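You operate a simulated robot arm through the tools that you are given. There is no shell and no other tool. Be economical: measure what you need, move in short steps, check, and stop when the job is done.

The job below is to be done with a simulated two-armed robot. You get a single attempt, and the scene is never put back.

TASK
Put the grey block with green stripe on the shelf under the rebuild table. Take the box that says "fuel filter" from the upper deck of the rail trolley and put it on the bench area marked inspection. Put the square blue tin on the shelf marked oil away on the bench area marked inspection. Take the pump with blue plate and put it on the top of the packing table. Take the bag that says "seals" from the bench area marked final work and leave it on the bench area marked pump work. Take the carton marked post on the bench area marked final work and put it away on the shelf under the covers table. Put the white brush with yellow band on top of the white box marked sleeves. The order is free. Set down upright: box, square blue tin, pump with blue plate, white brush with yellow band.

It is judged by the outcome, as a careful person would: the job done as asked, and still so three seconds after it is handed in. It fails if anything else is knocked over, pushed out of place, dropped, spilled or broken. Lids that push on must go on centred and level and be pressed home; caps that screw on are set level and turned clockwise until they are tight.

THE ROBOT
Two 7-joint arms with two-finger parallel grippers on one trunk, on a base that drives. Base frame: it is fixed to the floor where the robot stands at the start and does not move with it; the origin is under the middle of the robot, x ahead of it, y to its left, z up. Readings come in mm, degrees, newtons and seconds.
The left shoulder is at the start at [71, 156, 1155], the right one opposite. Places, roughly: bench area marked inspection [-1200, 3300, 900]; bench area marked pump work [-1600, 4200, 900]; blue bag, yellow bag [-1500, 5750, 1000]; box marked air filter, box marked door seals, box  [750, -250, 1000]; carton marked post [-1500, 6000, 1000]; grey block with green stripe (8x5x4 cm) [700, 0, 900]; pump with blue plate (15x10x16 cm) [-1000, -1300, 600]; shelf under the covers table [900, 7300, 300]; shelf under the rebuild table [-3500, -300, 300]; square blue tin [-750, -1250, 500]; top of the packing table [900, 1200, 900]; white box marked sleeves [-1750, 5750, 1000]; white brush with yellow band (10x5x5 cm) [-1800, 6200, 900]. Payload 3.91 kg a hand.
The tool frame of a hand sits at the grasp point between the pads (the TCP): z along the fingers, y along the line on which they close. The tips reach 30 mm beyond it. The gripper opens to 110 mm. The fingers are 20 mm wide and 10 mm thick; the gripper's body (48 by 112 mm) begins 55 mm behind the TCP.
Orientation is told as [roll, pitch, yaw] about the base's x, y, z axes, in that order, counted from this pose: with the fingers straight down and closing along the base's y, the tool's x points along the base's -x, its y along +y and its z along -z.

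THE INTERFACE
- The arms move only by the tool arm_command. It takes "left_motion", "right_motion" or both (then of equal length, played together; a hand with none holds still); each is a list of rows, each a list of 7 numbers: the shift along the tool's x, y, z in mm, then the turn, a rotation vector about the tool's x, y, z in degrees, then the finger opening in mm, from 0 to 110. In form: [[tx, ty, tz, ax, ay, az, claw], ...]. A call has 1 to 10 rows; each row is the pose to reach, as a shift and turn from the pose commanded when the call began, along the tool's axes at that moment. A row lasts 0.2 s, in which the tool goes at most 50 mm and 8.6 degrees; a call with a longer step from one row to the next is refused whole, and so is a gripper value outside its range. A pose out of reach is approached as far as the arm can. The call stops where the force on the tool passes 40 N (or 10 N more than at its start, if that is more) or the arm is blocked; 0.2 s more then pass. Each finger travels about 108 mm/s and halts on what it meets, pressing with about 38 N; the grip force reading is that of the motor and also rises with nothing between the fingers. The clock runs only during rows and for 0.2 s after the last one: add rows that repeat a pose to give the fingers time. The reply holds the time, the measured pose of the TCP, the force on the tool along the base axes, the opening and the grip force, in the units named above and with some noise, with the torque about the TCP (base axes, N m) and any sound that the robot's microphone picked up.
- Cameras (640 x 400 px; columns grow to the right, rows downward): "scene" is now at [128.1, -36.3, 1373.6]; the picture's right is [-0.43, -0.90, 0.00], its down [-0.58, 0.28, -0.77] and it looks along [0.69, -0.33, -0.64] (base axes); focal length 214 px, centre (320, 200). "left" rides on the left gripper at [72, -17, -103] in its tool frame; the picture's right is [0.23, 0.97, 0.00], its down [-0.76, 0.18, -0.62] and it looks along [-0.61, 0.14, 0.78] (tool axes); focal length 222 px, centre (320, 200). "right" rides on the right gripper at [72, 17, -103] in its tool frame; the picture's right is [-0.23, 0.97, 0.00], its down [-0.76, -0.18, -0.62] and it looks along [-0.61, -0.14, 0.78] (tool axes); focal length 222 px, centre (320, 200). There is no depth. A picture from a camera that has moved, and an enlarged one, comes with that camera's place and axes in the base frame and with its lens.
- capture(camera): a new picture of that camera. It takes no simulated time.
- slide_trunk(by): slides the trunk up (or, below 0, down) by that many mm; the arms and the scene camera ride with it, the base frame stays. It gives what a move gives, with no picture.
- steer(legs): drives the robot by 1 to 6 legs, each [ahead, left, turn to the left] in mm, mm and degrees, along the robot's own axes; the way and the turn of a leg run together, so that a leg with both is an arc; at most 1500 mm and 180 degrees a leg. The arms and the cameras ride along, it lands a little off, and it stops where it bumps. It gives what a move gives.
- pan_tilt(pan, tilt): turns the head with the scene camera to pan (to the left, within 86 degrees either way) and tilt (down, from -29 to 69), counted from straight ahead of the robot. It gives what a move gives.
- zoom(camera, box): a new picture of the part [left, top, right, bottom] of that camera's present view, enlarged. It takes no simulated time.
- job_done(): hands the job in; it is judged then, once.

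Work in short steps. Places have to be worked out from the pictures, the camera data and where the tool is seen: move nearer, look again, correct. Check each grasp and each placing, and mend what went wrong. You have 207 turns and 194 pictures in all, those below and enlarged ones among them. Open the grippers and draw the arms clear of the work before you hand the job in, unless the task says otherwise; then end with one line.

The tools are called after ">>>" as a command line: name --argument value ..., lists and objects as JSON in quotes. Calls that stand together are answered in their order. arm_command: Moves the arms, as the interface text tells. Its arguments: {"type":"object","properties":{"left_motion":{"type":"array","items":{"type":"array","items":{"type":"number"}}},"right_motion":{"type":"array","items":{"type":"array","items":{"type":"number"}}}},"required":[]} The other tools are called the same way: slide_trunk (by) slides the trunk up or down; steer (legs) drives the base; pan_tilt (pan, tilt) turns the head that bears the scene camera; capture (camera) takes a picture; zoom (camera, box) takes an enlarged picture of a part of a camera's view; job_done () hands the job in.

At the start:

```text
t: 0.0
left_ee_pos: [830.7, 202.0, 1108.4]
left_tcp_rot: [-0.1, 0.0, 0.0]
left_force: [-0.3, 0.0, -0.2]
left_torque: [0.03, -0.01, -0.02]
left_gripper_width: 110.1
left_finger_force: 0.0
right_ee_pos: [625.3, -409.7, 1109.4]
right_tcp_rot: [0.0, 0.0, 0.0]
right_force: [0.4, -0.3, 0.4]
right_torque: [-0.04, 0.01, 0.01]
right_gripper_width: 110.1
right_finger_force: 0.1
trunk travel left (down, up): [-600.0, 340.0]
robot x, y, heading: [-1.4, -2.9, -0.0]
head pan, tilt: [-25.7, 39.8]
```

scene: 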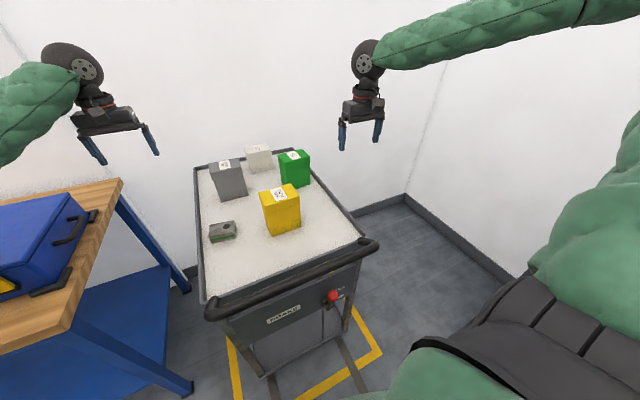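
right: 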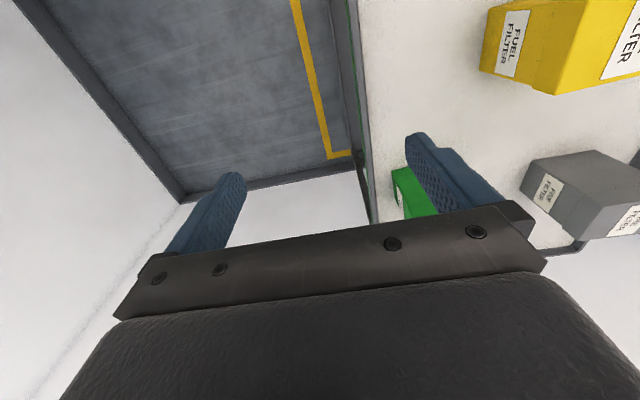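
left: 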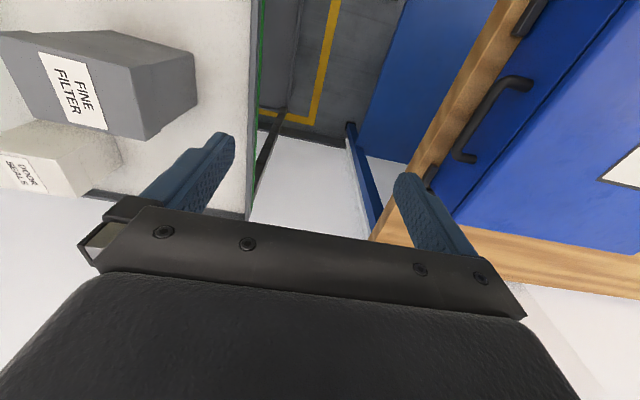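

The trolley with the yellow fuel filter box and the grey block is right ahead. I zoom in for measurements.

>>> zoom --camera "scene" --box '[180, 130, 380, 255]'

```text
3.20 times, centred on (280, 192) of scene
camera zoom: at [128.1, -36.3, 1373.6], right [-0.43, -0.9, 0.0], down [-0.58, 0.28, -0.77], along [0.69, -0.33, -0.64], focal length 686 px, centre (448, 224)
```

zoom: 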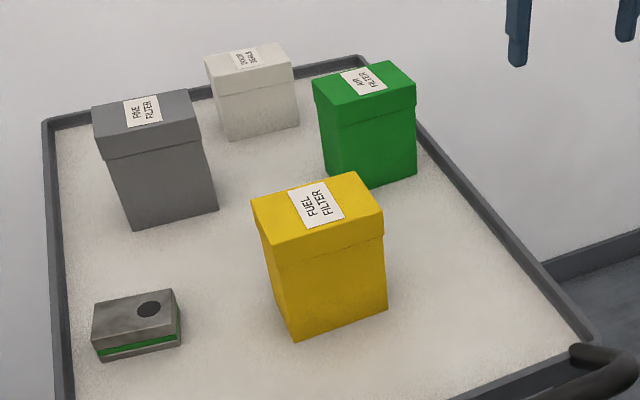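

The yellow box is axis-aligned, at about (667,-149), ~103 mm wide in y, ~85 mm deep in x; the deck is at z≈820. I swing the right hand over it, turned to close along x.

>>> arm_command --right_motion '[[-4, 26, 2, 0, 0, -8.5, 110], [-8, 52, 4, 0, 0, -17, 110], [-12, 78, 6, 0, 0, -25.5, 110], [-16, 104, 8, 0, 0, -34, 110], [-20, 130, 10, 0, 0, -42.5, 110], [-24, 156, 12, 0, 0, -51, 110], [-29, 182, 14, 0, 0, -59.5, 110], [-34, 208, 16, 0, 0, -68, 110], [-38, 235, 18, 0, 0, -76.5, 110], [-42, 261, 19, 0, 0, -85, 110]]'

>>> capture --camera "right"

>>> capture --camera "scene"

```text
t: 2.2
left_ee_pos: [831.5, 202.6, 1107.4]
left_tcp_rot: [0.0, 0.1, 0.0]
left_force: [0.5, 0.6, 0.4]
left_torque: [0.05, -0.02, -0.01]
left_gripper_width: 109.8
left_finger_force: 0.1
right_ee_pos: [668.7, -146.2, 1089.8]
right_tcp_rot: [0.0, 0.1, 85.1]
right_force: [0.6, 0.7, -0.6]
right_torque: [0.02, -0.03, 0.01]
right_gripper_width: 110.1
right_finger_force: 0.0
trunk travel left (down, up): [-600.0, 340.0]
robot x, y, heading: [-0.7, -2.9, 0.2]
head pan, tilt: [-25.7, 39.8]
```

```text
189 pictures are left
camera right: at [645.8, -217.2, 1193.8], right [-0.95, 0.31, 0.0], down [0.24, 0.74, 0.62], along [0.19, 0.59, -0.78], focal length 222 px, centre (320, 200)
```

right: 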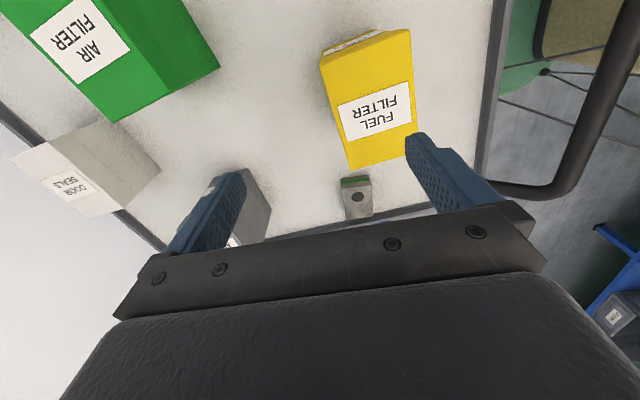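

```text
188 pictures are left
camera scene: at [128.7, -35.3, 1373.6], right [-0.43, -0.9, 0.0], down [-0.58, 0.28, -0.77], along [0.69, -0.33, -0.64], focal length 214 px, centre (320, 200)
```

scene: 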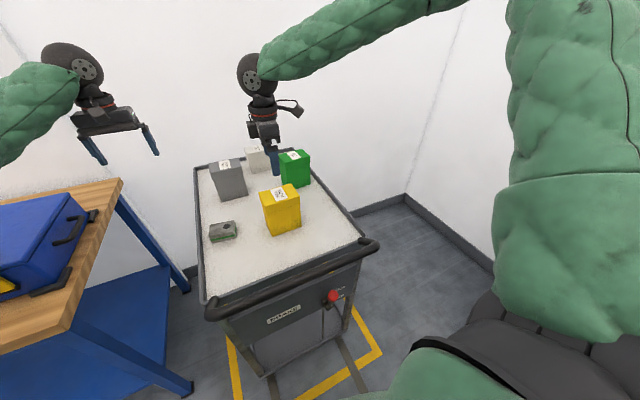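

Triangulating the two views puts the box top at z≈990, centre ≈(620,-149), depth ~66 mm and deck z≈870. I shift above it and look again.

>>> arm_command --right_motion '[[4, 24, 0, 0, 0, -2.5, 110], [7, 48, 20, 0, 0, -5, 110], [7, 48, 50, 0, 0, -5, 110], [7, 48, 50, 0, 0, -5, 110]]'

>>> capture --camera "right"

>>> zoom --camera "scene" --box '[180, 130, 380, 255]'

```text
t: 3.2
left_ee_pos: [829.2, 203.2, 1109.5]
left_tcp_rot: [0.0, -0.1, 0.0]
left_force: [0.2, 0.5, 0.5]
left_torque: [-0.03, -0.01, 0.01]
left_gripper_width: 109.9
left_finger_force: 0.1
right_ee_pos: [620.3, -152.0, 1041.2]
right_tcp_rot: [0.0, 0.0, 90.1]
right_force: [0.4, 0.4, 0.4]
right_torque: [0.0, -0.01, -0.01]
right_gripper_width: 110.0
right_finger_force: 0.1
trunk travel left (down, up): [-600.0, 340.0]
robot x, y, heading: [3.7, 2.2, 0.3]
head pan, tilt: [-25.7, 39.8]
```

```text
187 pictures are left
camera right: at [602.2, -224.7, 1144.8], right [-0.97, 0.23, 0.0], down [0.18, 0.76, 0.62], along [0.14, 0.61, -0.78], focal length 222 px, centre (320, 200)
```

right: 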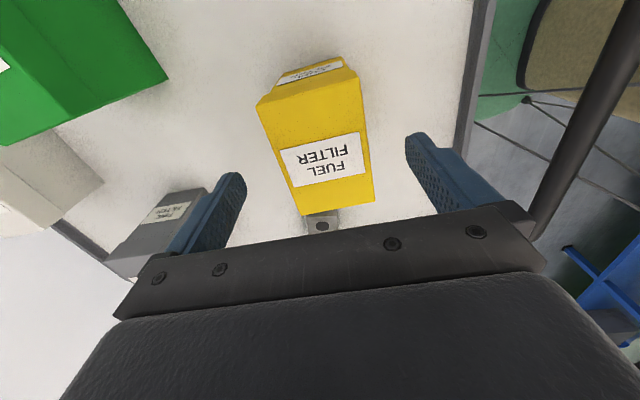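

```text
3.20 times, centred on (280, 192) of scene
camera zoom: at [127.2, -36.3, 1373.8], right [-0.43, -0.9, 0.0], down [-0.58, 0.28, -0.77], along [0.69, -0.33, -0.64], focal length 686 px, centre (448, 224)
```

zoom: 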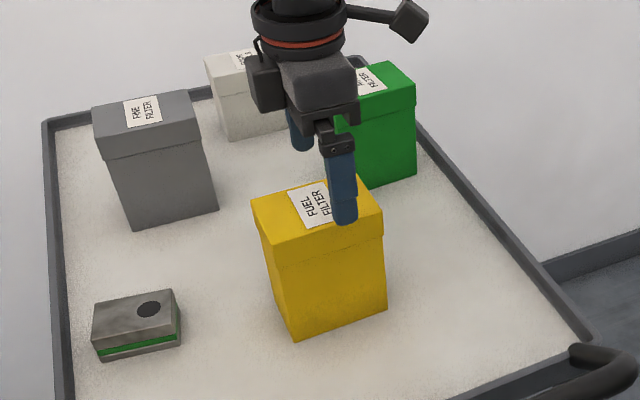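

The hand camera now gives the centre as (617,-141), 67×102 mm. I correct slightly, descend to z≈950 and close.

>>> arm_command --right_motion '[[-9, 3, 0, 0, 0, 0, 110], [-9, 3, 30, 0, 0, 0, 110], [-9, 3, 60, 0, 0, 0, 110], [-9, 3, 90, 0, 0, 0, 110], [-9, 3, 90, 0, 0, 0, 80], [-9, 3, 90, 0, 0, 0, 50], [-9, 3, 90, 0, 0, 0, 40], [-9, 3, 90, 0, 0, 0, 40]]'

```text
t: 5.0
left_ee_pos: [830.6, 202.0, 1108.8]
left_tcp_rot: [-0.1, 0.0, 0.0]
left_force: [0.9, -0.5, 0.2]
left_torque: [0.01, 0.0, 0.01]
left_gripper_width: 109.8
left_finger_force: 0.2
right_ee_pos: [616.7, -142.4, 948.3]
right_tcp_rot: [0.0, 0.1, 89.9]
right_force: [0.1, -0.7, 0.3]
right_torque: [-0.03, -0.02, 0.02]
right_gripper_width: 68.2
right_finger_force: 37.5
trunk travel left (down, up): [-600.0, 340.0]
robot x, y, heading: [-2.3, 0.9, -0.2]
head pan, tilt: [-25.7, 39.8]
```

The box is held at 68 mm. I lift it and move it right, while bringing the left hand to a 45° tilted pre-grasp behind the grey block (centre ≈(653,38,890), long axis ~-11.5°).

>>> arm_command --right_motion '[[0, 0, -40, 0, 0, 0, 40], [0, 0, -80, 0, 0, 0, 40], [0, 0, -120, 0, 0, 0, 40], [0, 0, -160, 0, 0, 0, 40], [45, 0, -190, 0, 0, 0, 40], [90, 0, -190, 0, 0, 0, 40], [135, 0, -190, 0, 0, 0, 40], [180, 0, -190, 0, 0, 0, 40]]' --left_motion '[[32, -18, 8, 0.6, -5.6, 1.4, 110], [64, -37, 17, 1.1, -11.2, 2.7, 110], [96, -55, 34, 1.7, -16.8, 4.1, 110], [128, -74, 51, 2.2, -22.4, 5.4, 110], [160, -92, 68, 2.8, -28, 6.8, 110], [192, -111, 85, 3.4, -33.6, 8.2, 110], [225, -130, 110, 3.9, -39.2, 9.5, 110], [257, -148, 137, 4.5, -44.85, 10.9, 110]]'

>>> capture --camera "left"

>>> zoom --camera "scene" --box '[130, 130, 330, 255]'

```text
refused: row 5 steps farther than a row can; nothing moved
```

```text
185 pictures are left
camera left: at [757.8, 185.3, 1210.9], right [-0.23, 0.97, 0.0], down [0.76, 0.18, 0.62], along [0.61, 0.14, -0.78], focal length 222 px, centre (320, 200)
```

left: 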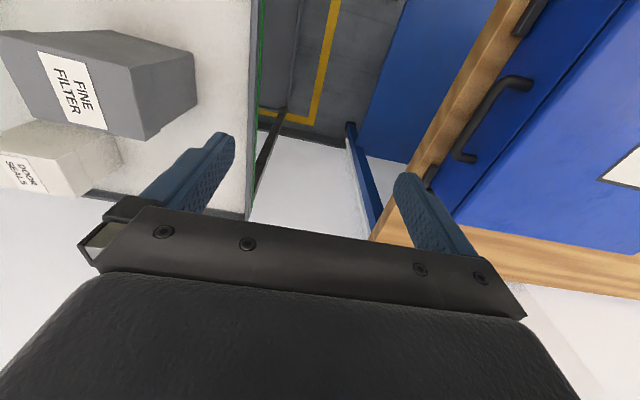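

```text
3.20 times, centred on (230, 192) of scene
camera zoom: at [128.4, -36.2, 1373.6], right [-0.43, -0.9, 0.0], down [-0.58, 0.28, -0.77], along [0.69, -0.33, -0.64], focal length 686 px, centre (608, 224)
```

zoom: 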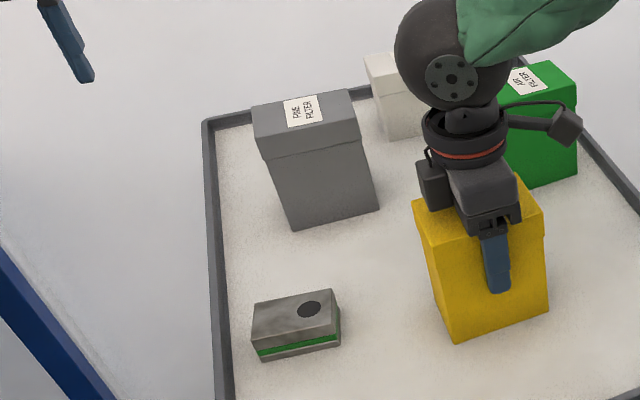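

Row 5 was too long; I resend with shorter steps.

>>> arm_command --right_motion '[[0, 0, -45, 0, 0, 0, 40], [0, 0, -90, 0, 0, 0, 40], [0, 0, -135, 0, 0, 0, 40], [0, 0, -180, 0, 0, 0, 40], [45, 0, -190, 0, 0, 0, 40], [90, 0, -190, 0, 0, 0, 40], [135, 0, -190, 0, 0, 0, 40], [180, 0, -190, 0, 0, 0, 40]]' --left_motion '[[32, -18, 12, 0.6, -5.6, 1.4, 110], [64, -37, 24, 1.1, -11.2, 2.7, 110], [96, -55, 40, 1.7, -16.8, 4.1, 110], [128, -74, 57, 2.2, -22.4, 5.4, 110], [160, -92, 75, 2.8, -28, 6.8, 110], [192, -111, 94, 3.4, -33.6, 8.2, 110], [225, -130, 115, 3.9, -39.2, 9.5, 110], [257, -148, 137, 4.5, -44.85, 10.9, 110]]'

>>> capture --camera "left"

>>> capture --camera "scene"

```text
t: 6.8
left_ee_pos: [571.8, 52.5, 972.8]
left_tcp_rot: [0.1, -45.0, -11.5]
left_force: [0.3, -0.2, 0.1]
left_torque: [-0.02, 0.01, 0.04]
left_gripper_width: 109.9
left_finger_force: 0.0
right_ee_pos: [615.9, -322.8, 1140.3]
right_tcp_rot: [0.0, -0.2, 90.0]
right_force: [-0.6, -0.1, -2.6]
right_torque: [0.01, 0.01, -0.01]
right_gripper_width: 67.5
right_finger_force: 37.5
trunk travel left (down, up): [-600.0, 340.0]
robot x, y, heading: [0.2, 1.3, 0.2]
head pan, tilt: [-25.7, 39.8]
```

```text
183 pictures are left
camera left: at [446.5, 59.5, 994.0], right [0.04, 0.99, -0.16], down [0.13, 0.15, 0.98], along [0.99, -0.06, -0.12], focal length 222 px, centre (320, 200)
```

left: 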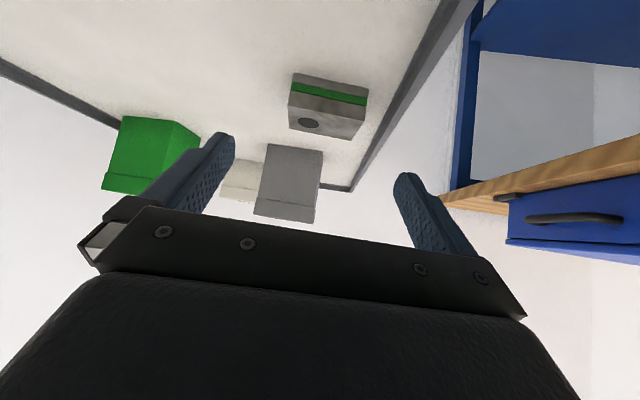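

```text
182 pictures are left
camera scene: at [127.2, -37.9, 1373.9], right [-0.43, -0.9, 0.0], down [-0.58, 0.28, -0.77], along [0.69, -0.33, -0.64], focal length 214 px, centre (320, 200)
```

scene: 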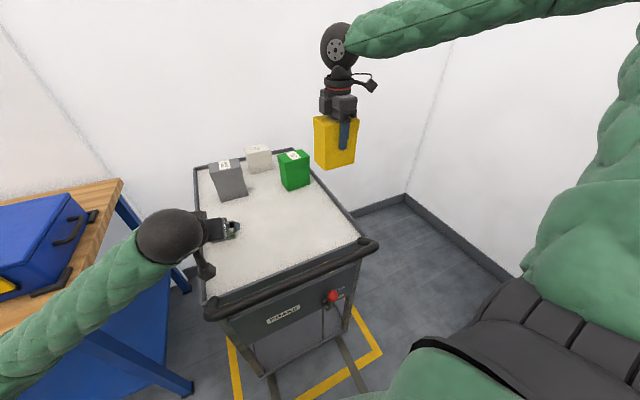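

Both views agree: the block's centre is ≈(648,38,890). I advance 96 mm along the tool axis and close.

>>> arm_command --left_motion '[[0, 0, 30, 0, 0, 0, 110], [0, 0, 60, 0, 0, 0, 110], [0, 0, 80, 0, 0, 0, 110], [0, 0, 96, 0, 0, 0, 110], [0, 0, 96, 0, 0, 0, 90], [0, 0, 96, 0, 0, 0, 65], [0, 0, 96, 0, 0, 0, 50], [0, 0, 96, 0, 0, 0, 50]]'

>>> zoom --camera "scene" --box '[130, 130, 330, 255]'

```text
t: 8.6
left_ee_pos: [638.8, 40.4, 904.1]
left_tcp_rot: [0.0, -45.0, -11.5]
left_force: [-0.2, 1.4, -0.7]
left_torque: [0.02, -0.02, 0.04]
left_gripper_width: 71.5
left_finger_force: 38.1
right_ee_pos: [618.3, -321.7, 1139.1]
right_tcp_rot: [-0.1, 0.0, 89.9]
right_force: [1.0, 0.2, -2.8]
right_torque: [0.04, -0.01, 0.02]
right_gripper_width: 67.9
right_finger_force: 38.0
trunk travel left (down, up): [-600.0, 340.0]
robot x, y, heading: [-0.4, 0.1, -0.3]
head pan, tilt: [-25.7, 39.8]
```

```text
3.20 times, centred on (230, 192) of scene
camera zoom: at [128.2, -36.4, 1373.6], right [-0.43, -0.9, 0.0], down [-0.58, 0.28, -0.77], along [0.69, -0.33, -0.64], focal length 686 px, centre (608, 224)
```

zoom: 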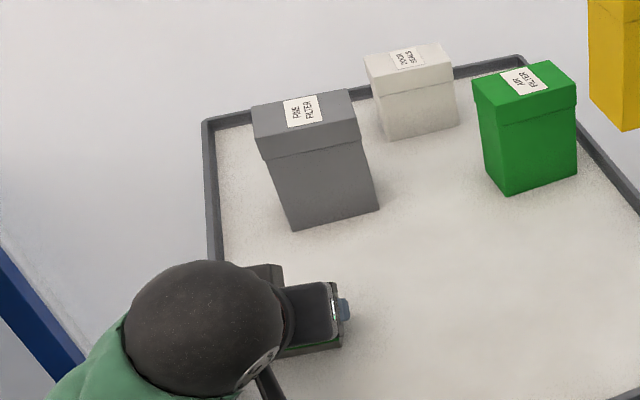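

The block is held (71.5 mm wide). I lift it, draw both hands back, and then will back off and look around.

>>> arm_command --left_motion '[[-21, 0, -21, 0, 0, 0, 50], [-42, 0, -42, 0, 0, 0, 50], [-63, 0, -63, 0, 0, 0, 50], [-84, 0, -84, 0, 0, 0, 50], [-105, 0, -105, 0, 0, 0, 50], [-80, 0, -130, 0, 0, 0, 50], [-55, 0, -155, 0, 0, 0, 50], [-30, 0, -180, 0, 0, 0, 50], [0, 0, -210, 0, 0, 0, 50]]' --right_motion '[[0, 0, 0, 0, 0, 0, 40], [0, 0, 0, 0, 0, 0, 40], [0, 25, 0, 0, 0, 0, 40], [0, 50, 0, 0, 0, 0, 40], [0, 75, 0, 0, 0, 0, 40], [0, 100, 0, 0, 0, 0, 40], [0, 125, 0, 0, 0, 0, 40], [0, 150, 0, 0, 0, 0, 40], [0, 170, 0, 0, 0, 0, 40]]'

>>> pan_tilt --pan 80 --tilt 20

>>> capture --camera "scene"

>>> pan_tilt --pan -84 --tilt 20

>>> capture --camera "scene"

```text
t: 10.6
left_ee_pos: [555.2, 42.0, 1057.5]
left_tcp_rot: [0.1, -44.9, -11.5]
left_force: [0.2, -0.6, -2.8]
left_torque: [0.01, 0.04, 0.0]
left_gripper_width: 71.6
left_finger_force: 38.0
left hand out of reach, approached as far as the arm can: row 8, 9
right_ee_pos: [446.5, -320.7, 1142.2]
right_tcp_rot: [0.1, 0.0, 89.9]
right_force: [0.0, 0.1, -1.9]
right_torque: [-0.01, -0.01, 0.02]
right_gripper_width: 67.8
right_finger_force: 37.9
trunk travel left (down, up): [-600.0, 340.0]
robot x, y, heading: [3.6, 1.8, 0.0]
head pan, tilt: [-25.7, 39.8]
```

```text
t: 12.4
left_ee_pos: [557.4, 43.0, 1056.9]
left_tcp_rot: [0.0, -44.9, -11.5]
left_force: [0.5, -0.6, -2.7]
left_torque: [0.02, 0.05, 0.01]
left_gripper_width: 71.4
left_finger_force: 37.9
right_ee_pos: [446.3, -321.6, 1139.6]
right_tcp_rot: [0.0, 0.0, 90.0]
right_force: [-0.1, -0.2, -2.4]
right_torque: [-0.03, 0.02, 0.02]
right_gripper_width: 67.4
right_finger_force: 37.9
trunk travel left (down, up): [-600.0, 340.0]
robot x, y, heading: [-1.2, 1.2, -0.1]
head pan, tilt: [80.0, 20.0]
```

```text
180 pictures are left
camera scene: at [67.7, 92.2, 1404.8], right [0.98, -0.17, 0.0], down [-0.06, -0.34, -0.94], along [0.16, 0.93, -0.34], focal length 214 px, centre (320, 200)
```

scene: 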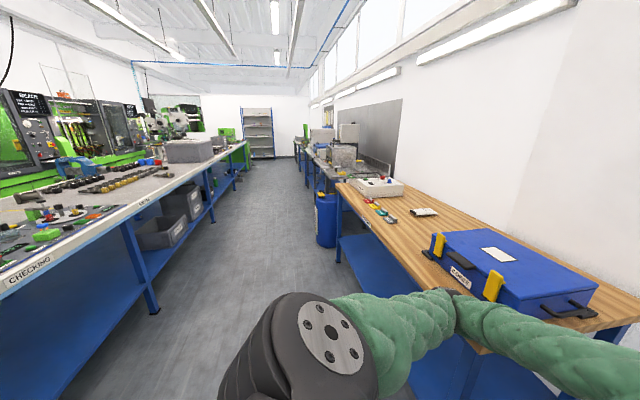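

```text
t: 14.9
left_ee_pos: [556.5, 42.2, 1056.4]
left_tcp_rot: [0.0, -45.0, -11.6]
left_force: [-0.1, -0.4, -2.1]
left_torque: [-0.04, 0.02, -0.02]
left_gripper_width: 71.6
left_finger_force: 38.8
right_ee_pos: [446.7, -321.8, 1139.1]
right_tcp_rot: [0.0, 0.1, 90.0]
right_force: [0.5, -0.4, -1.9]
right_torque: [0.04, 0.0, 0.0]
right_gripper_width: 67.9
right_finger_force: 38.0
trunk travel left (down, up): [-600.0, 340.0]
robot x, y, heading: [1.0, -2.6, 0.3]
head pan, tilt: [-84.0, 20.0]
```

```text
179 pictures are left
camera scene: at [61.2, -92.1, 1404.8], right [-0.99, -0.1, 0.0], down [-0.04, 0.34, -0.94], along [0.1, -0.93, -0.34], focal length 214 px, centre (320, 200)
```

scene: 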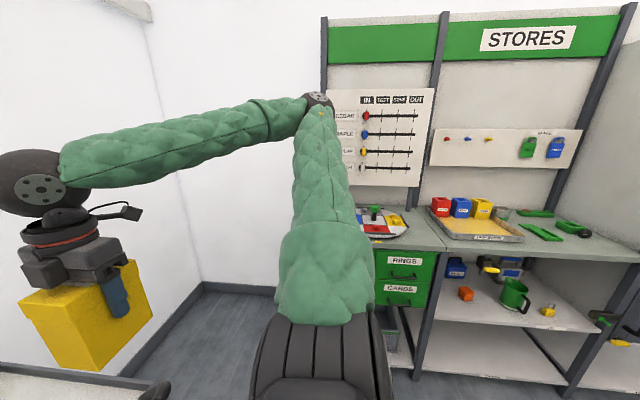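

The bench runs along x≈-900 to the left, and the stores rack with shelves is to the right. I back off and turn left to see the west side.

>>> steer --legs '[[-350, 0, 0], [0, 0, 170]]'

>>> pan_tilt --pan 0 --tilt 20

>>> capture --camera "scene"

>>> pan_tilt --pan 50 --tilt 25

>>> capture --camera "scene"

```text
t: 21.2
left_ee_pos: [-405.4, 575.3, 1059.4]
left_tcp_rot: [-0.3, -44.9, 79.9]
left_force: [-0.4, -0.5, -2.8]
left_torque: [-0.05, 0.0, -0.02]
left_gripper_width: 71.6
left_finger_force: 38.1
right_ee_pos: [-43.5, 481.3, 1141.4]
right_tcp_rot: [-0.1, -0.2, -178.1]
right_force: [0.3, -1.5, -2.7]
right_torque: [0.02, -0.02, -0.02]
right_gripper_width: 67.9
right_finger_force: 38.5
trunk travel left (down, up): [-600.0, 340.0]
robot x, y, heading: [-355.3, 24.3, 91.8]
head pan, tilt: [-84.0, 20.0]
stopped in leg 2: the robot was blocked; the commanded pose is now the measured one
```

```text
t: 22.8
left_ee_pos: [-404.4, 578.4, 1057.6]
left_tcp_rot: [-0.1, -44.8, 79.9]
left_force: [-0.1, 0.3, -2.2]
left_torque: [-0.03, 0.0, -0.01]
left_gripper_width: 71.4
left_finger_force: 38.0
right_ee_pos: [-42.3, 483.1, 1139.4]
right_tcp_rot: [0.0, -0.4, -178.1]
right_force: [0.1, 0.0, -3.0]
right_torque: [0.02, -0.02, 0.01]
right_gripper_width: 67.9
right_finger_force: 37.4
trunk travel left (down, up): [-600.0, 340.0]
robot x, y, heading: [-353.7, 27.9, 92.1]
head pan, tilt: [0.0, 20.0]
```

```text
178 pictures are left
camera scene: at [-349.8, 170.5, 1405.0], right [1.0, 0.03, -0.01], down [0.01, -0.34, -0.94], along [-0.03, 0.94, -0.34], focal length 214 px, centre (320, 200)
```

scene: 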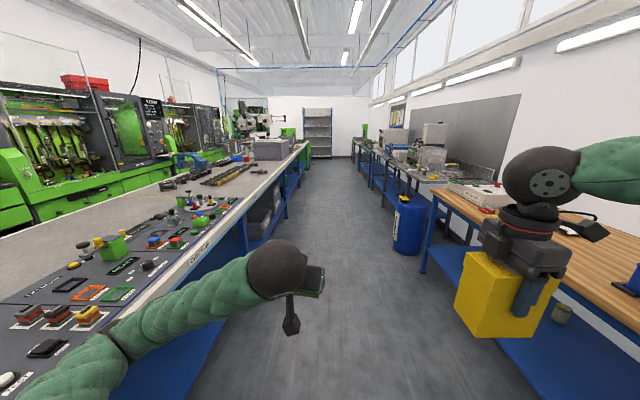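

```text
t: 24.0
left_ee_pos: [-404.5, 578.8, 1056.7]
left_tcp_rot: [0.0, -44.8, 79.8]
left_force: [0.2, 0.1, -3.2]
left_torque: [-0.05, 0.01, -0.01]
left_gripper_width: 71.7
left_finger_force: 37.8
right_ee_pos: [-40.9, 483.5, 1138.8]
right_tcp_rot: [0.1, -0.5, -178.0]
right_force: [-0.4, 0.5, -1.9]
right_torque: [0.0, 0.03, 0.0]
right_gripper_width: 67.9
right_finger_force: 38.2
trunk travel left (down, up): [-600.0, 340.0]
robot x, y, heading: [-352.2, 28.6, 92.0]
head pan, tilt: [50.0, 25.0]
```

```text
177 pictures are left
camera scene: at [-419.0, 134.4, 1397.3], right [0.62, 0.79, 0.0], down [0.33, -0.26, -0.91], along [-0.72, 0.56, -0.42], focal length 214 px, centre (320, 200)
```

scene: 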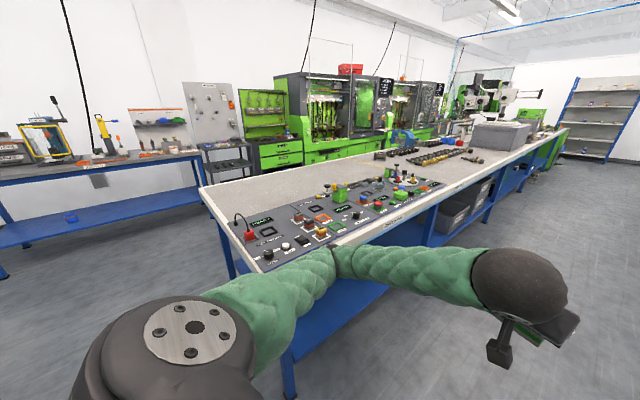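

The turn was blocked near the bench's end (corner ≈(-960,310)), probably by the left elbow. I back away in -y first, then continue the turn.

>>> steer --legs '[[-330, -30, 0], [0, 0, 88]]'

>>> pan_tilt --pan 0 --tilt 25

>>> capture --camera "scene"

>>> pan_tilt --pan 60 --tilt 30

>>> capture --camera "scene"

```text
t: 29.9
left_ee_pos: [-864.0, -353.5, 1054.5]
left_tcp_rot: [-0.6, -44.7, 169.8]
left_force: [0.2, -0.1, -2.7]
left_torque: [0.02, -0.06, 0.02]
left_gripper_width: 71.4
left_finger_force: 38.0
right_ee_pos: [-766.5, 9.3, 1141.3]
right_tcp_rot: [0.2, 0.0, -88.5]
right_force: [-0.5, 0.0, -2.7]
right_torque: [0.0, 0.01, 0.0]
right_gripper_width: 67.8
right_finger_force: 38.0
trunk travel left (down, up): [-600.0, 340.0]
robot x, y, heading: [-315.2, -299.4, -178.7]
head pan, tilt: [50.0, 25.0]
```

```text
t: 31.1
left_ee_pos: [-862.6, -352.7, 1056.4]
left_tcp_rot: [-0.5, -44.8, 169.8]
left_force: [-0.6, 0.9, -2.7]
left_torque: [-0.03, -0.06, 0.01]
left_gripper_width: 71.7
left_finger_force: 37.7
right_ee_pos: [-766.6, 9.5, 1140.4]
right_tcp_rot: [0.2, -0.1, -88.5]
right_force: [-0.4, 0.1, -2.5]
right_torque: [0.01, 0.03, 0.02]
right_gripper_width: 67.8
right_finger_force: 38.1
trunk travel left (down, up): [-600.0, 340.0]
robot x, y, heading: [-305.6, -298.5, -178.9]
head pan, tilt: [0.0, 25.0]
```

```text
176 pictures are left
camera scene: at [-453.4, -303.1, 1396.6], right [-0.03, 1.0, 0.0], down [0.42, 0.01, -0.91], along [-0.91, -0.02, -0.42], focal length 214 px, centre (320, 200)
```

scene: 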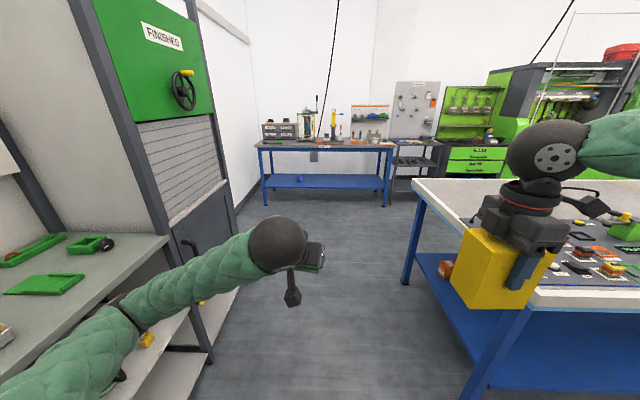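

```text
t: 32.4
left_ee_pos: [-862.5, -351.2, 1054.9]
left_tcp_rot: [-0.5, -44.7, 169.9]
left_force: [0.0, -0.8, -3.9]
left_torque: [0.01, -0.07, -0.01]
left_gripper_width: 71.8
left_finger_force: 38.1
right_ee_pos: [-766.6, 9.6, 1140.5]
right_tcp_rot: [0.1, 0.0, -88.5]
right_force: [0.7, -1.3, -2.4]
right_torque: [0.03, 0.01, 0.01]
right_gripper_width: 68.0
right_finger_force: 38.2
trunk travel left (down, up): [-600.0, 340.0]
robot x, y, heading: [-311.4, -300.8, -178.6]
head pan, tilt: [60.0, 30.0]
```

```text
175 pictures are left
camera scene: at [-404.5, -380.1, 1388.7], right [-0.88, 0.48, 0.0], down [0.24, 0.44, -0.87], along [-0.41, -0.76, -0.5], focal length 214 px, centre (320, 200)
```

scene: 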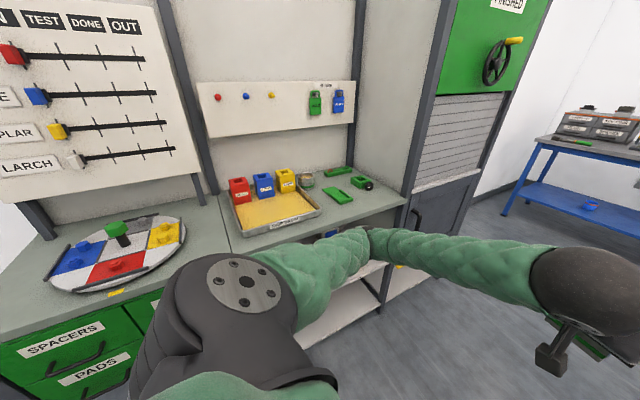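

The rebuild table stands ahead (front edge x≈-3300, y -1180..600, shelf z≈270, top ≈870). I drive toward it.

>>> steer --legs '[[1100, 0, -1], [1000, 0, 0]]'

>>> pan_tilt --pan 0 --tilt 38

>>> capture --camera "scene"

```text
t: 42.7
left_ee_pos: [-2928.7, -364.1, 1054.7]
left_tcp_rot: [-0.5, -44.7, 168.8]
left_force: [-0.7, -0.5, -2.7]
left_torque: [-0.02, -0.04, 0.03]
left_gripper_width: 71.3
left_finger_force: 37.8
right_ee_pos: [-2825.9, -3.7, 1140.3]
right_tcp_rot: [0.2, -0.1, -89.6]
right_force: [-0.2, -0.4, -2.0]
right_torque: [-0.02, -0.03, 0.01]
right_gripper_width: 67.5
right_finger_force: 37.9
trunk travel left (down, up): [-600.0, 340.0]
robot x, y, heading: [-2374.0, -323.4, -179.4]
head pan, tilt: [60.0, 30.0]
```

```text
t: 44.0
left_ee_pos: [-2929.1, -365.8, 1056.1]
left_tcp_rot: [-0.5, -44.7, 168.8]
left_force: [0.2, -0.8, -3.3]
left_torque: [0.02, -0.07, 0.02]
left_gripper_width: 71.5
left_finger_force: 37.9
right_ee_pos: [-2824.7, -4.2, 1140.5]
right_tcp_rot: [0.1, 0.0, -89.6]
right_force: [0.5, 0.2, -2.8]
right_torque: [0.04, 0.0, 0.02]
right_gripper_width: 68.0
right_finger_force: 38.1
trunk travel left (down, up): [-600.0, 340.0]
robot x, y, heading: [-2375.5, -324.2, -179.3]
head pan, tilt: [0.0, 38.0]
```

```text
174 pictures are left
camera scene: at [-2511.8, -321.9, 1376.3], right [-0.01, 1.0, 0.0], down [0.62, 0.01, -0.79], along [-0.79, -0.01, -0.62], focal length 214 px, centre (320, 200)
```

scene: 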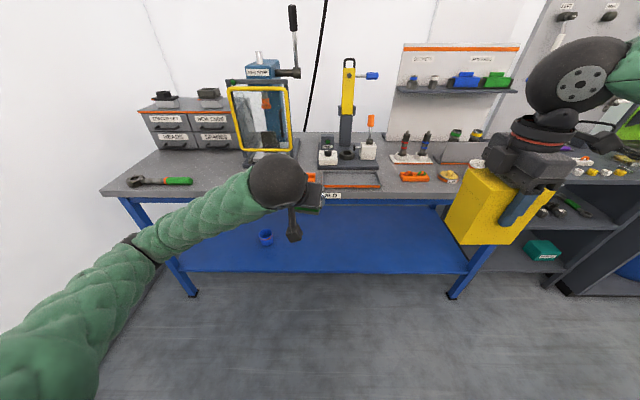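

The "REBUILD" label is seen; shelf top ≈z 272, with a blue cup at y≈-690 to avoid. I lower the trunk fully and move slightly closer.

>>> slide_trunk --by -600

>>> steer --legs '[[170, 0, 0]]'

>>> pan_tilt --pan 10 --tilt 20

>>> capture --camera "scene"

>>> capture --camera "left"

```text
refused: -600 is not a number from -400 to 400
```

```text
t: 45.5
left_ee_pos: [-3100.0, -365.5, 1055.5]
left_tcp_rot: [-0.5, -44.7, 168.8]
left_force: [-1.1, 0.8, -2.7]
left_torque: [0.01, -0.08, -0.01]
left_gripper_width: 71.5
left_finger_force: 38.1
right_ee_pos: [-2995.0, -4.3, 1139.2]
right_tcp_rot: [0.2, -0.1, -89.5]
right_force: [0.0, 0.1, -2.6]
right_torque: [0.0, -0.02, 0.01]
right_gripper_width: 67.8
right_finger_force: 38.3
trunk travel left (down, up): [-600.0, 340.0]
robot x, y, heading: [-2544.4, -324.9, -179.4]
head pan, tilt: [0.0, 38.0]
```

```text
t: 46.3
left_ee_pos: [-3098.1, -367.2, 1056.0]
left_tcp_rot: [-0.4, -44.8, 168.8]
left_force: [0.7, -0.3, -2.9]
left_torque: [0.01, -0.05, 0.01]
left_gripper_width: 71.6
left_finger_force: 38.1
right_ee_pos: [-2993.5, -5.1, 1140.4]
right_tcp_rot: [0.1, 0.1, -89.5]
right_force: [0.7, 0.6, -1.8]
right_torque: [0.02, 0.01, -0.04]
right_gripper_width: 67.7
right_finger_force: 37.8
trunk travel left (down, up): [-600.0, 340.0]
robot x, y, heading: [-2546.2, -328.4, -179.4]
head pan, tilt: [10.0, 20.0]
```

```text
173 pictures are left
camera scene: at [-2686.3, -339.5, 1404.7], right [-0.18, 0.98, 0.0], down [0.34, 0.06, -0.94], along [-0.92, -0.17, -0.34], focal length 214 px, centre (320, 200)
```

scene: 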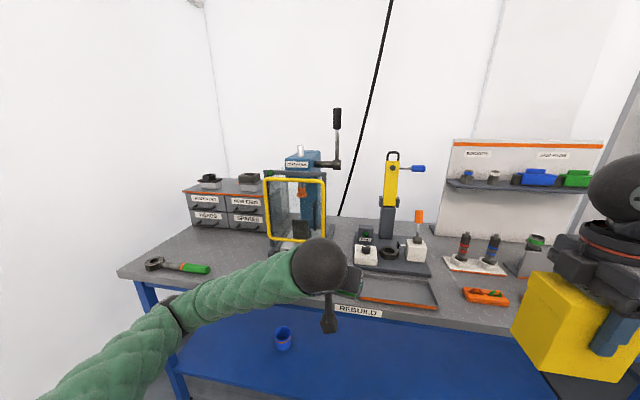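

```text
172 pictures are left
camera left: at [-2972.5, -374.4, 1077.7], right [-0.04, -0.99, -0.17], down [-0.14, -0.16, 0.98], along [-0.99, 0.06, -0.13], focal length 222 px, centre (320, 200)
```

left: 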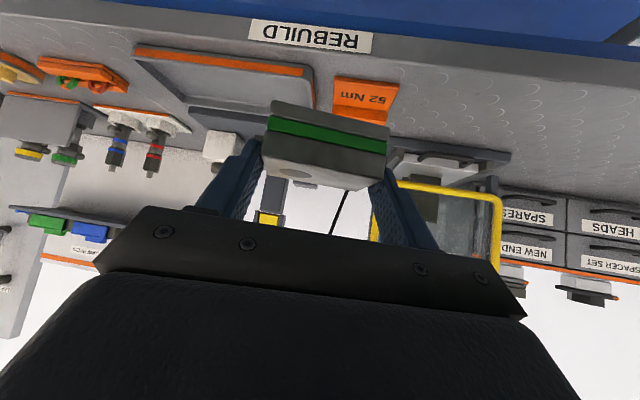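

The REBUILD table is confirmed, its edge at x≈-3205. I back 50 mm for margin and lower the trunk in two steps.

>>> steer --legs '[[-50, 0, 0]]'

>>> slide_trunk --by -400

>>> slide_trunk --by -200

>>> capture --camera "scene"

>>> capture --camera "left"

```text
t: 47.2
left_ee_pos: [-3044.9, -365.5, 1057.8]
left_tcp_rot: [-0.3, -44.9, 168.7]
left_force: [0.3, 0.3, -2.6]
left_torque: [-0.03, -0.09, 0.02]
left_gripper_width: 71.5
left_finger_force: 38.0
right_ee_pos: [-2941.5, -5.4, 1141.4]
right_tcp_rot: [-0.1, 0.1, -89.5]
right_force: [0.1, -0.1, -2.9]
right_torque: [0.0, 0.05, 0.0]
right_gripper_width: 67.9
right_finger_force: 37.9
trunk travel left (down, up): [-600.0, 340.0]
robot x, y, heading: [-2495.9, -322.0, -179.6]
head pan, tilt: [10.0, 20.0]
```

```text
t: 51.0
left_ee_pos: [-3048.1, -365.7, 655.9]
left_tcp_rot: [-0.4, -44.8, 168.6]
left_force: [-0.7, -0.3, -3.3]
left_torque: [0.02, -0.07, 0.02]
left_gripper_width: 71.4
left_finger_force: 38.2
right_ee_pos: [-2943.4, -3.9, 740.6]
right_tcp_rot: [0.1, 0.0, -89.5]
right_force: [1.0, 0.6, -2.5]
right_torque: [0.02, 0.01, 0.02]
right_gripper_width: 67.7
right_finger_force: 38.3
trunk travel left (down, up): [-200.0, 740.0]
robot x, y, heading: [-2493.2, -323.1, -179.6]
head pan, tilt: [10.0, 20.0]
```

```text
t: 53.2
left_ee_pos: [-3048.3, -364.8, 456.4]
left_tcp_rot: [-0.3, -44.6, 168.8]
left_force: [1.0, 0.1, -2.5]
left_torque: [0.01, -0.1, 0.02]
left_gripper_width: 71.4
left_finger_force: 38.4
right_ee_pos: [-2944.4, -4.8, 539.3]
right_tcp_rot: [0.2, -0.1, -89.5]
right_force: [-0.2, 0.0, -2.2]
right_torque: [-0.03, 0.02, -0.01]
right_gripper_width: 67.5
right_finger_force: 38.5
trunk travel left (down, up): [0.0, 940.0]
robot x, y, heading: [-2497.6, -320.7, -179.3]
head pan, tilt: [10.0, 20.0]
```

```text
171 pictures are left
camera scene: at [-2636.6, -339.2, 804.8], right [-0.18, 0.98, 0.0], down [0.34, 0.06, -0.94], along [-0.92, -0.17, -0.34], focal length 214 px, centre (320, 200)
```

scene: 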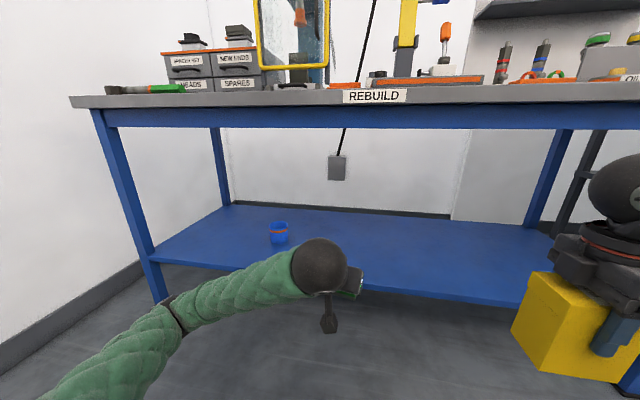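

```text
170 pictures are left
camera left: at [-2922.7, -374.0, 477.7], right [-0.04, -0.99, -0.17], down [-0.14, -0.16, 0.98], along [-0.99, 0.06, -0.13], focal length 222 px, centre (320, 200)
```

left: 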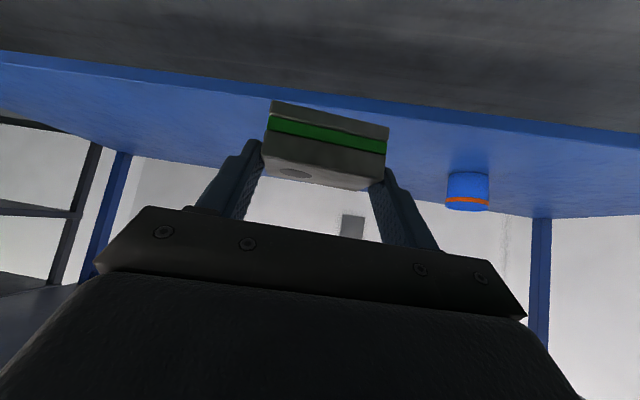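

The shelf edge is at x≈-3240, z≈255-280. I reach forward 350 mm under the tabletop, then lower partly.

>>> arm_command --left_motion '[[-30, 8, 30, 0, 0, 0, 50], [-60, 17, 60, 0, 0, 0, 50], [-90, 25, 90, 0, 0, 0, 50], [-120, 34, 120, 0, 0, 0, 50], [-150, 42, 150, 0, 0, 0, 50], [-180, 50, 180, 0, 0, 0, 50], [-210, 59, 210, 0, 0, 0, 50], [-243, 68, 243, 0, 0, 0, 50], [-217, 68, 269, 0, 0, 0, 50], [-190, 68, 296, 0, 0, 0, 50]]'

>>> capture --camera "scene"

>>> capture --camera "left"

```text
t: 55.4
left_ee_pos: [-3398.7, -361.8, 379.0]
left_tcp_rot: [-0.4, -44.6, 168.7]
left_force: [0.3, 0.0, -2.7]
left_torque: [-0.02, -0.07, 0.01]
left_gripper_width: 71.6
left_finger_force: 38.1
right_ee_pos: [-2943.7, -5.1, 541.6]
right_tcp_rot: [0.1, 0.0, -89.6]
right_force: [0.2, -0.1, -2.2]
right_torque: [0.01, 0.04, 0.03]
right_gripper_width: 67.8
right_finger_force: 38.4
trunk travel left (down, up): [0.0, 940.0]
robot x, y, heading: [-2493.1, -319.1, -179.3]
head pan, tilt: [10.0, 20.0]
```

```text
169 pictures are left
camera scene: at [-2636.7, -339.0, 804.8], right [-0.18, 0.98, 0.0], down [0.34, 0.06, -0.94], along [-0.92, -0.17, -0.34], focal length 214 px, centre (320, 200)
```

scene: 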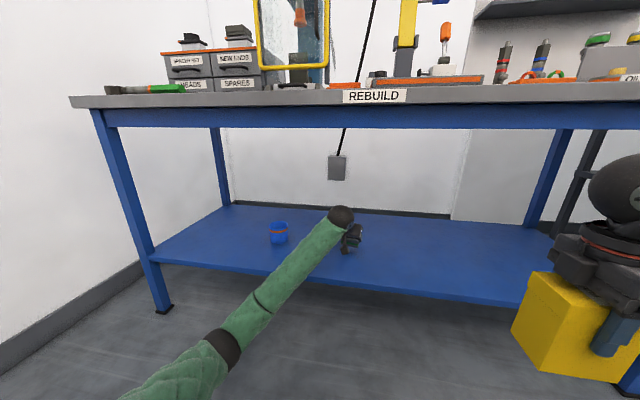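

```text
168 pictures are left
camera left: at [-3273.8, -370.1, 399.9], right [-0.04, -0.99, -0.17], down [-0.14, -0.16, 0.98], along [-0.99, 0.06, -0.13], focal length 222 px, centre (320, 200)
```

left: 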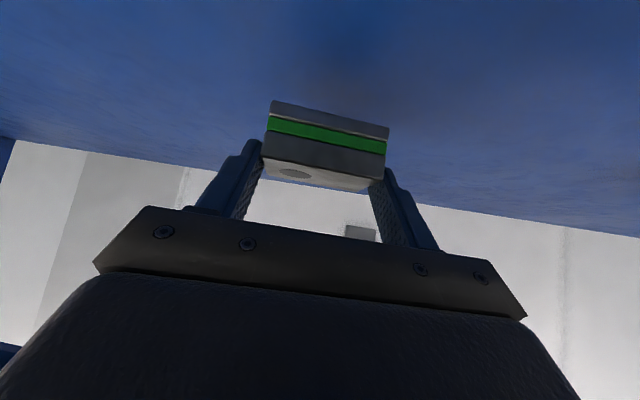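

Well inside the shelf. I lower, slowing near the expected contact.

>>> arm_command --left_motion '[[14, 0, 14, 0, 0, 0, 50], [28, 0, 28, 0, 0, 0, 50], [36, 0, 36, 0, 0, 0, 50], [40, 0, 40, 0, 0, 0, 50], [43, 0, 43, 0, 0, 0, 50], [46, 0, 46, 0, 0, 0, 50], [49, 0, 49, 0, 0, 0, 50], [52, 0, 52, 0, 0, 0, 50]]'

>>> capture --camera "left"

```text
t: 56.1
left_ee_pos: [-3399.2, -361.3, 343.7]
left_tcp_rot: [-0.7, -45.8, 168.9]
left_force: [4.3, 0.0, 18.4]
left_torque: [-0.21, -0.29, -0.01]
left_gripper_width: 71.7
left_finger_force: 38.1
right_ee_pos: [-2942.9, -4.5, 541.6]
right_tcp_rot: [-0.1, 0.0, -89.6]
right_force: [-0.1, -0.5, -2.6]
right_torque: [0.06, 0.0, 0.02]
right_gripper_width: 67.6
right_finger_force: 38.4
trunk travel left (down, up): [0.0, 940.0]
robot x, y, heading: [-2496.5, -326.5, -179.7]
head pan, tilt: [10.0, 20.0]
stopped in row 3 (left hand): the force on the tool passed its limit at 49 N (the readings are from after the stop); the commanded pose is now the measured one
```

```text
167 pictures are left
camera left: at [-3273.4, -370.1, 363.6], right [-0.04, -0.98, -0.17], down [-0.12, -0.17, 0.98], along [-0.99, 0.06, -0.11], focal length 222 px, centre (320, 200)
```

left: 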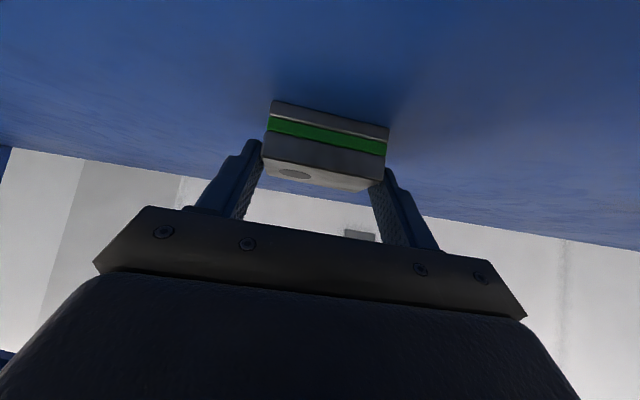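

Contact at z≈343, with the block resting on the shelf. I open and retreat along the tool axis.

>>> arm_command --left_motion '[[0, 0, 0, 0, 0, 0, 75], [0, 0, 0, 0, 0, 0, 90], [0, 0, 0, 0, 0, 0, 105], [0, 0, 0, 0, 0, 0, 110], [0, 0, -30, 0, 0, 0, 110], [0, 0, -60, 0, 0, 0, 110], [0, 0, -100, 0, 0, 0, 110]]'

>>> capture --camera "left"

```text
t: 57.8
left_ee_pos: [-3328.1, -374.2, 408.9]
left_tcp_rot: [-0.6, -45.5, 168.9]
left_force: [0.0, 0.1, -0.5]
left_torque: [0.03, 0.02, 0.02]
left_gripper_width: 110.1
left_finger_force: 0.1
right_ee_pos: [-2943.5, -4.2, 540.6]
right_tcp_rot: [0.1, 0.0, -89.6]
right_force: [0.1, -0.6, -2.3]
right_torque: [0.0, -0.02, -0.01]
right_gripper_width: 68.0
right_finger_force: 38.1
trunk travel left (down, up): [0.0, 940.0]
robot x, y, heading: [-2494.6, -323.6, -179.2]
head pan, tilt: [10.0, 20.0]
```

```text
166 pictures are left
camera left: at [-3202.9, -383.7, 428.6], right [-0.04, -0.98, -0.17], down [-0.12, -0.16, 0.98], along [-0.99, 0.06, -0.12], focal length 222 px, centre (320, 200)
```

left: 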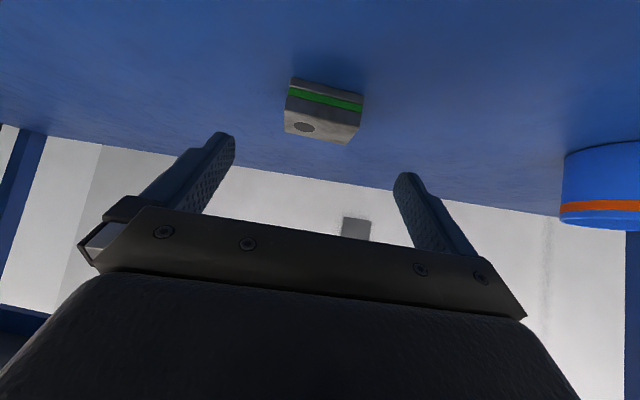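

The block sits well on the shelf. I retract the left arm and back away.

>>> arm_command --left_motion '[[28, -8, -28, 0, 0, 0, 110], [56, -16, -56, 0, 0, 0, 110], [84, -24, -84, 0, 0, 0, 110], [112, -31, -112, 0, 0, 0, 110], [140, -39, -140, 0, 0, 0, 110], [170, -47, -170, 0, 0, 0, 110], [198, -55, -198, 0, 0, 0, 110]]'

>>> steer --legs '[[-1400, -100, 0], [-250, 0, 0], [0, 0, 90]]'

>>> pan_tilt --pan 0 --tilt 20

>>> capture --camera "scene"

```text
t: 59.4
left_ee_pos: [-3055.0, -371.9, 405.9]
left_tcp_rot: [-0.7, -45.5, 169.0]
left_force: [0.2, 0.2, 0.1]
left_torque: [0.01, 0.01, 0.01]
left_gripper_width: 110.0
left_finger_force: 0.1
left hand out of reach, approached as far as the arm can: row 7
right_ee_pos: [-2942.9, -5.4, 540.4]
right_tcp_rot: [0.0, 0.0, -89.5]
right_force: [0.6, -1.2, -1.8]
right_torque: [0.01, 0.05, -0.02]
right_gripper_width: 67.9
right_finger_force: 38.4
trunk travel left (down, up): [0.0, 940.0]
robot x, y, heading: [-2495.0, -320.4, -179.5]
head pan, tilt: [10.0, 20.0]
```

```text
t: 63.2
left_ee_pos: [-2369.3, -329.2, 405.8]
left_tcp_rot: [-0.8, -45.5, 169.9]
left_force: [1.7, 0.5, -0.4]
left_torque: [0.0, 0.01, 0.01]
left_gripper_width: 110.0
left_finger_force: 0.1
right_ee_pos: [-2265.2, 41.8, 535.6]
right_tcp_rot: [0.9, -0.1, -88.7]
right_force: [0.7, -1.5, -2.9]
right_torque: [0.03, 0.02, -0.02]
right_gripper_width: 67.5
right_finger_force: 38.3
trunk travel left (down, up): [0.0, 940.0]
robot x, y, heading: [-1808.7, -265.6, -178.5]
head pan, tilt: [10.0, 20.0]
stopped in leg 1: the robot was blocked; the commanded pose is now the measured one
```

```text
t: 63.9
left_ee_pos: [-2369.0, -327.5, 404.8]
left_tcp_rot: [-0.7, -45.3, 169.8]
left_force: [0.3, 0.0, 0.7]
left_torque: [0.01, 0.0, -0.01]
left_gripper_width: 109.9
left_finger_force: 0.1
right_ee_pos: [-2265.1, 42.4, 534.5]
right_tcp_rot: [0.9, 0.0, -88.8]
right_force: [0.2, 0.0, -1.4]
right_torque: [0.02, -0.03, 0.01]
right_gripper_width: 67.7
right_finger_force: 38.2
trunk travel left (down, up): [0.0, 940.0]
robot x, y, heading: [-1806.8, -268.2, -178.5]
head pan, tilt: [0.0, 20.0]
```

```text
165 pictures are left
camera scene: at [-1954.5, -271.1, 804.1], right [-0.03, 1.0, 0.0], down [0.35, 0.01, -0.94], along [-0.94, -0.02, -0.35], focal length 214 px, centre (320, 200)
```

scene: 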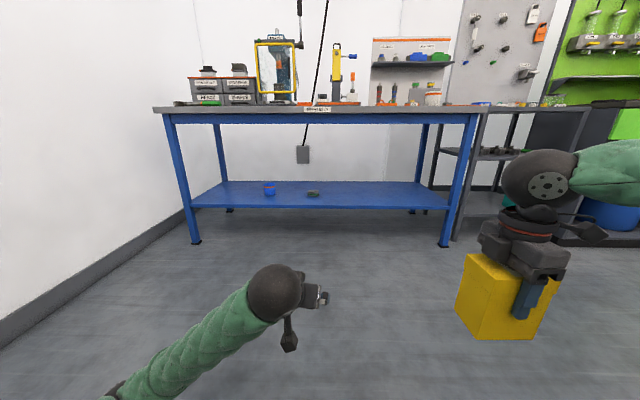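

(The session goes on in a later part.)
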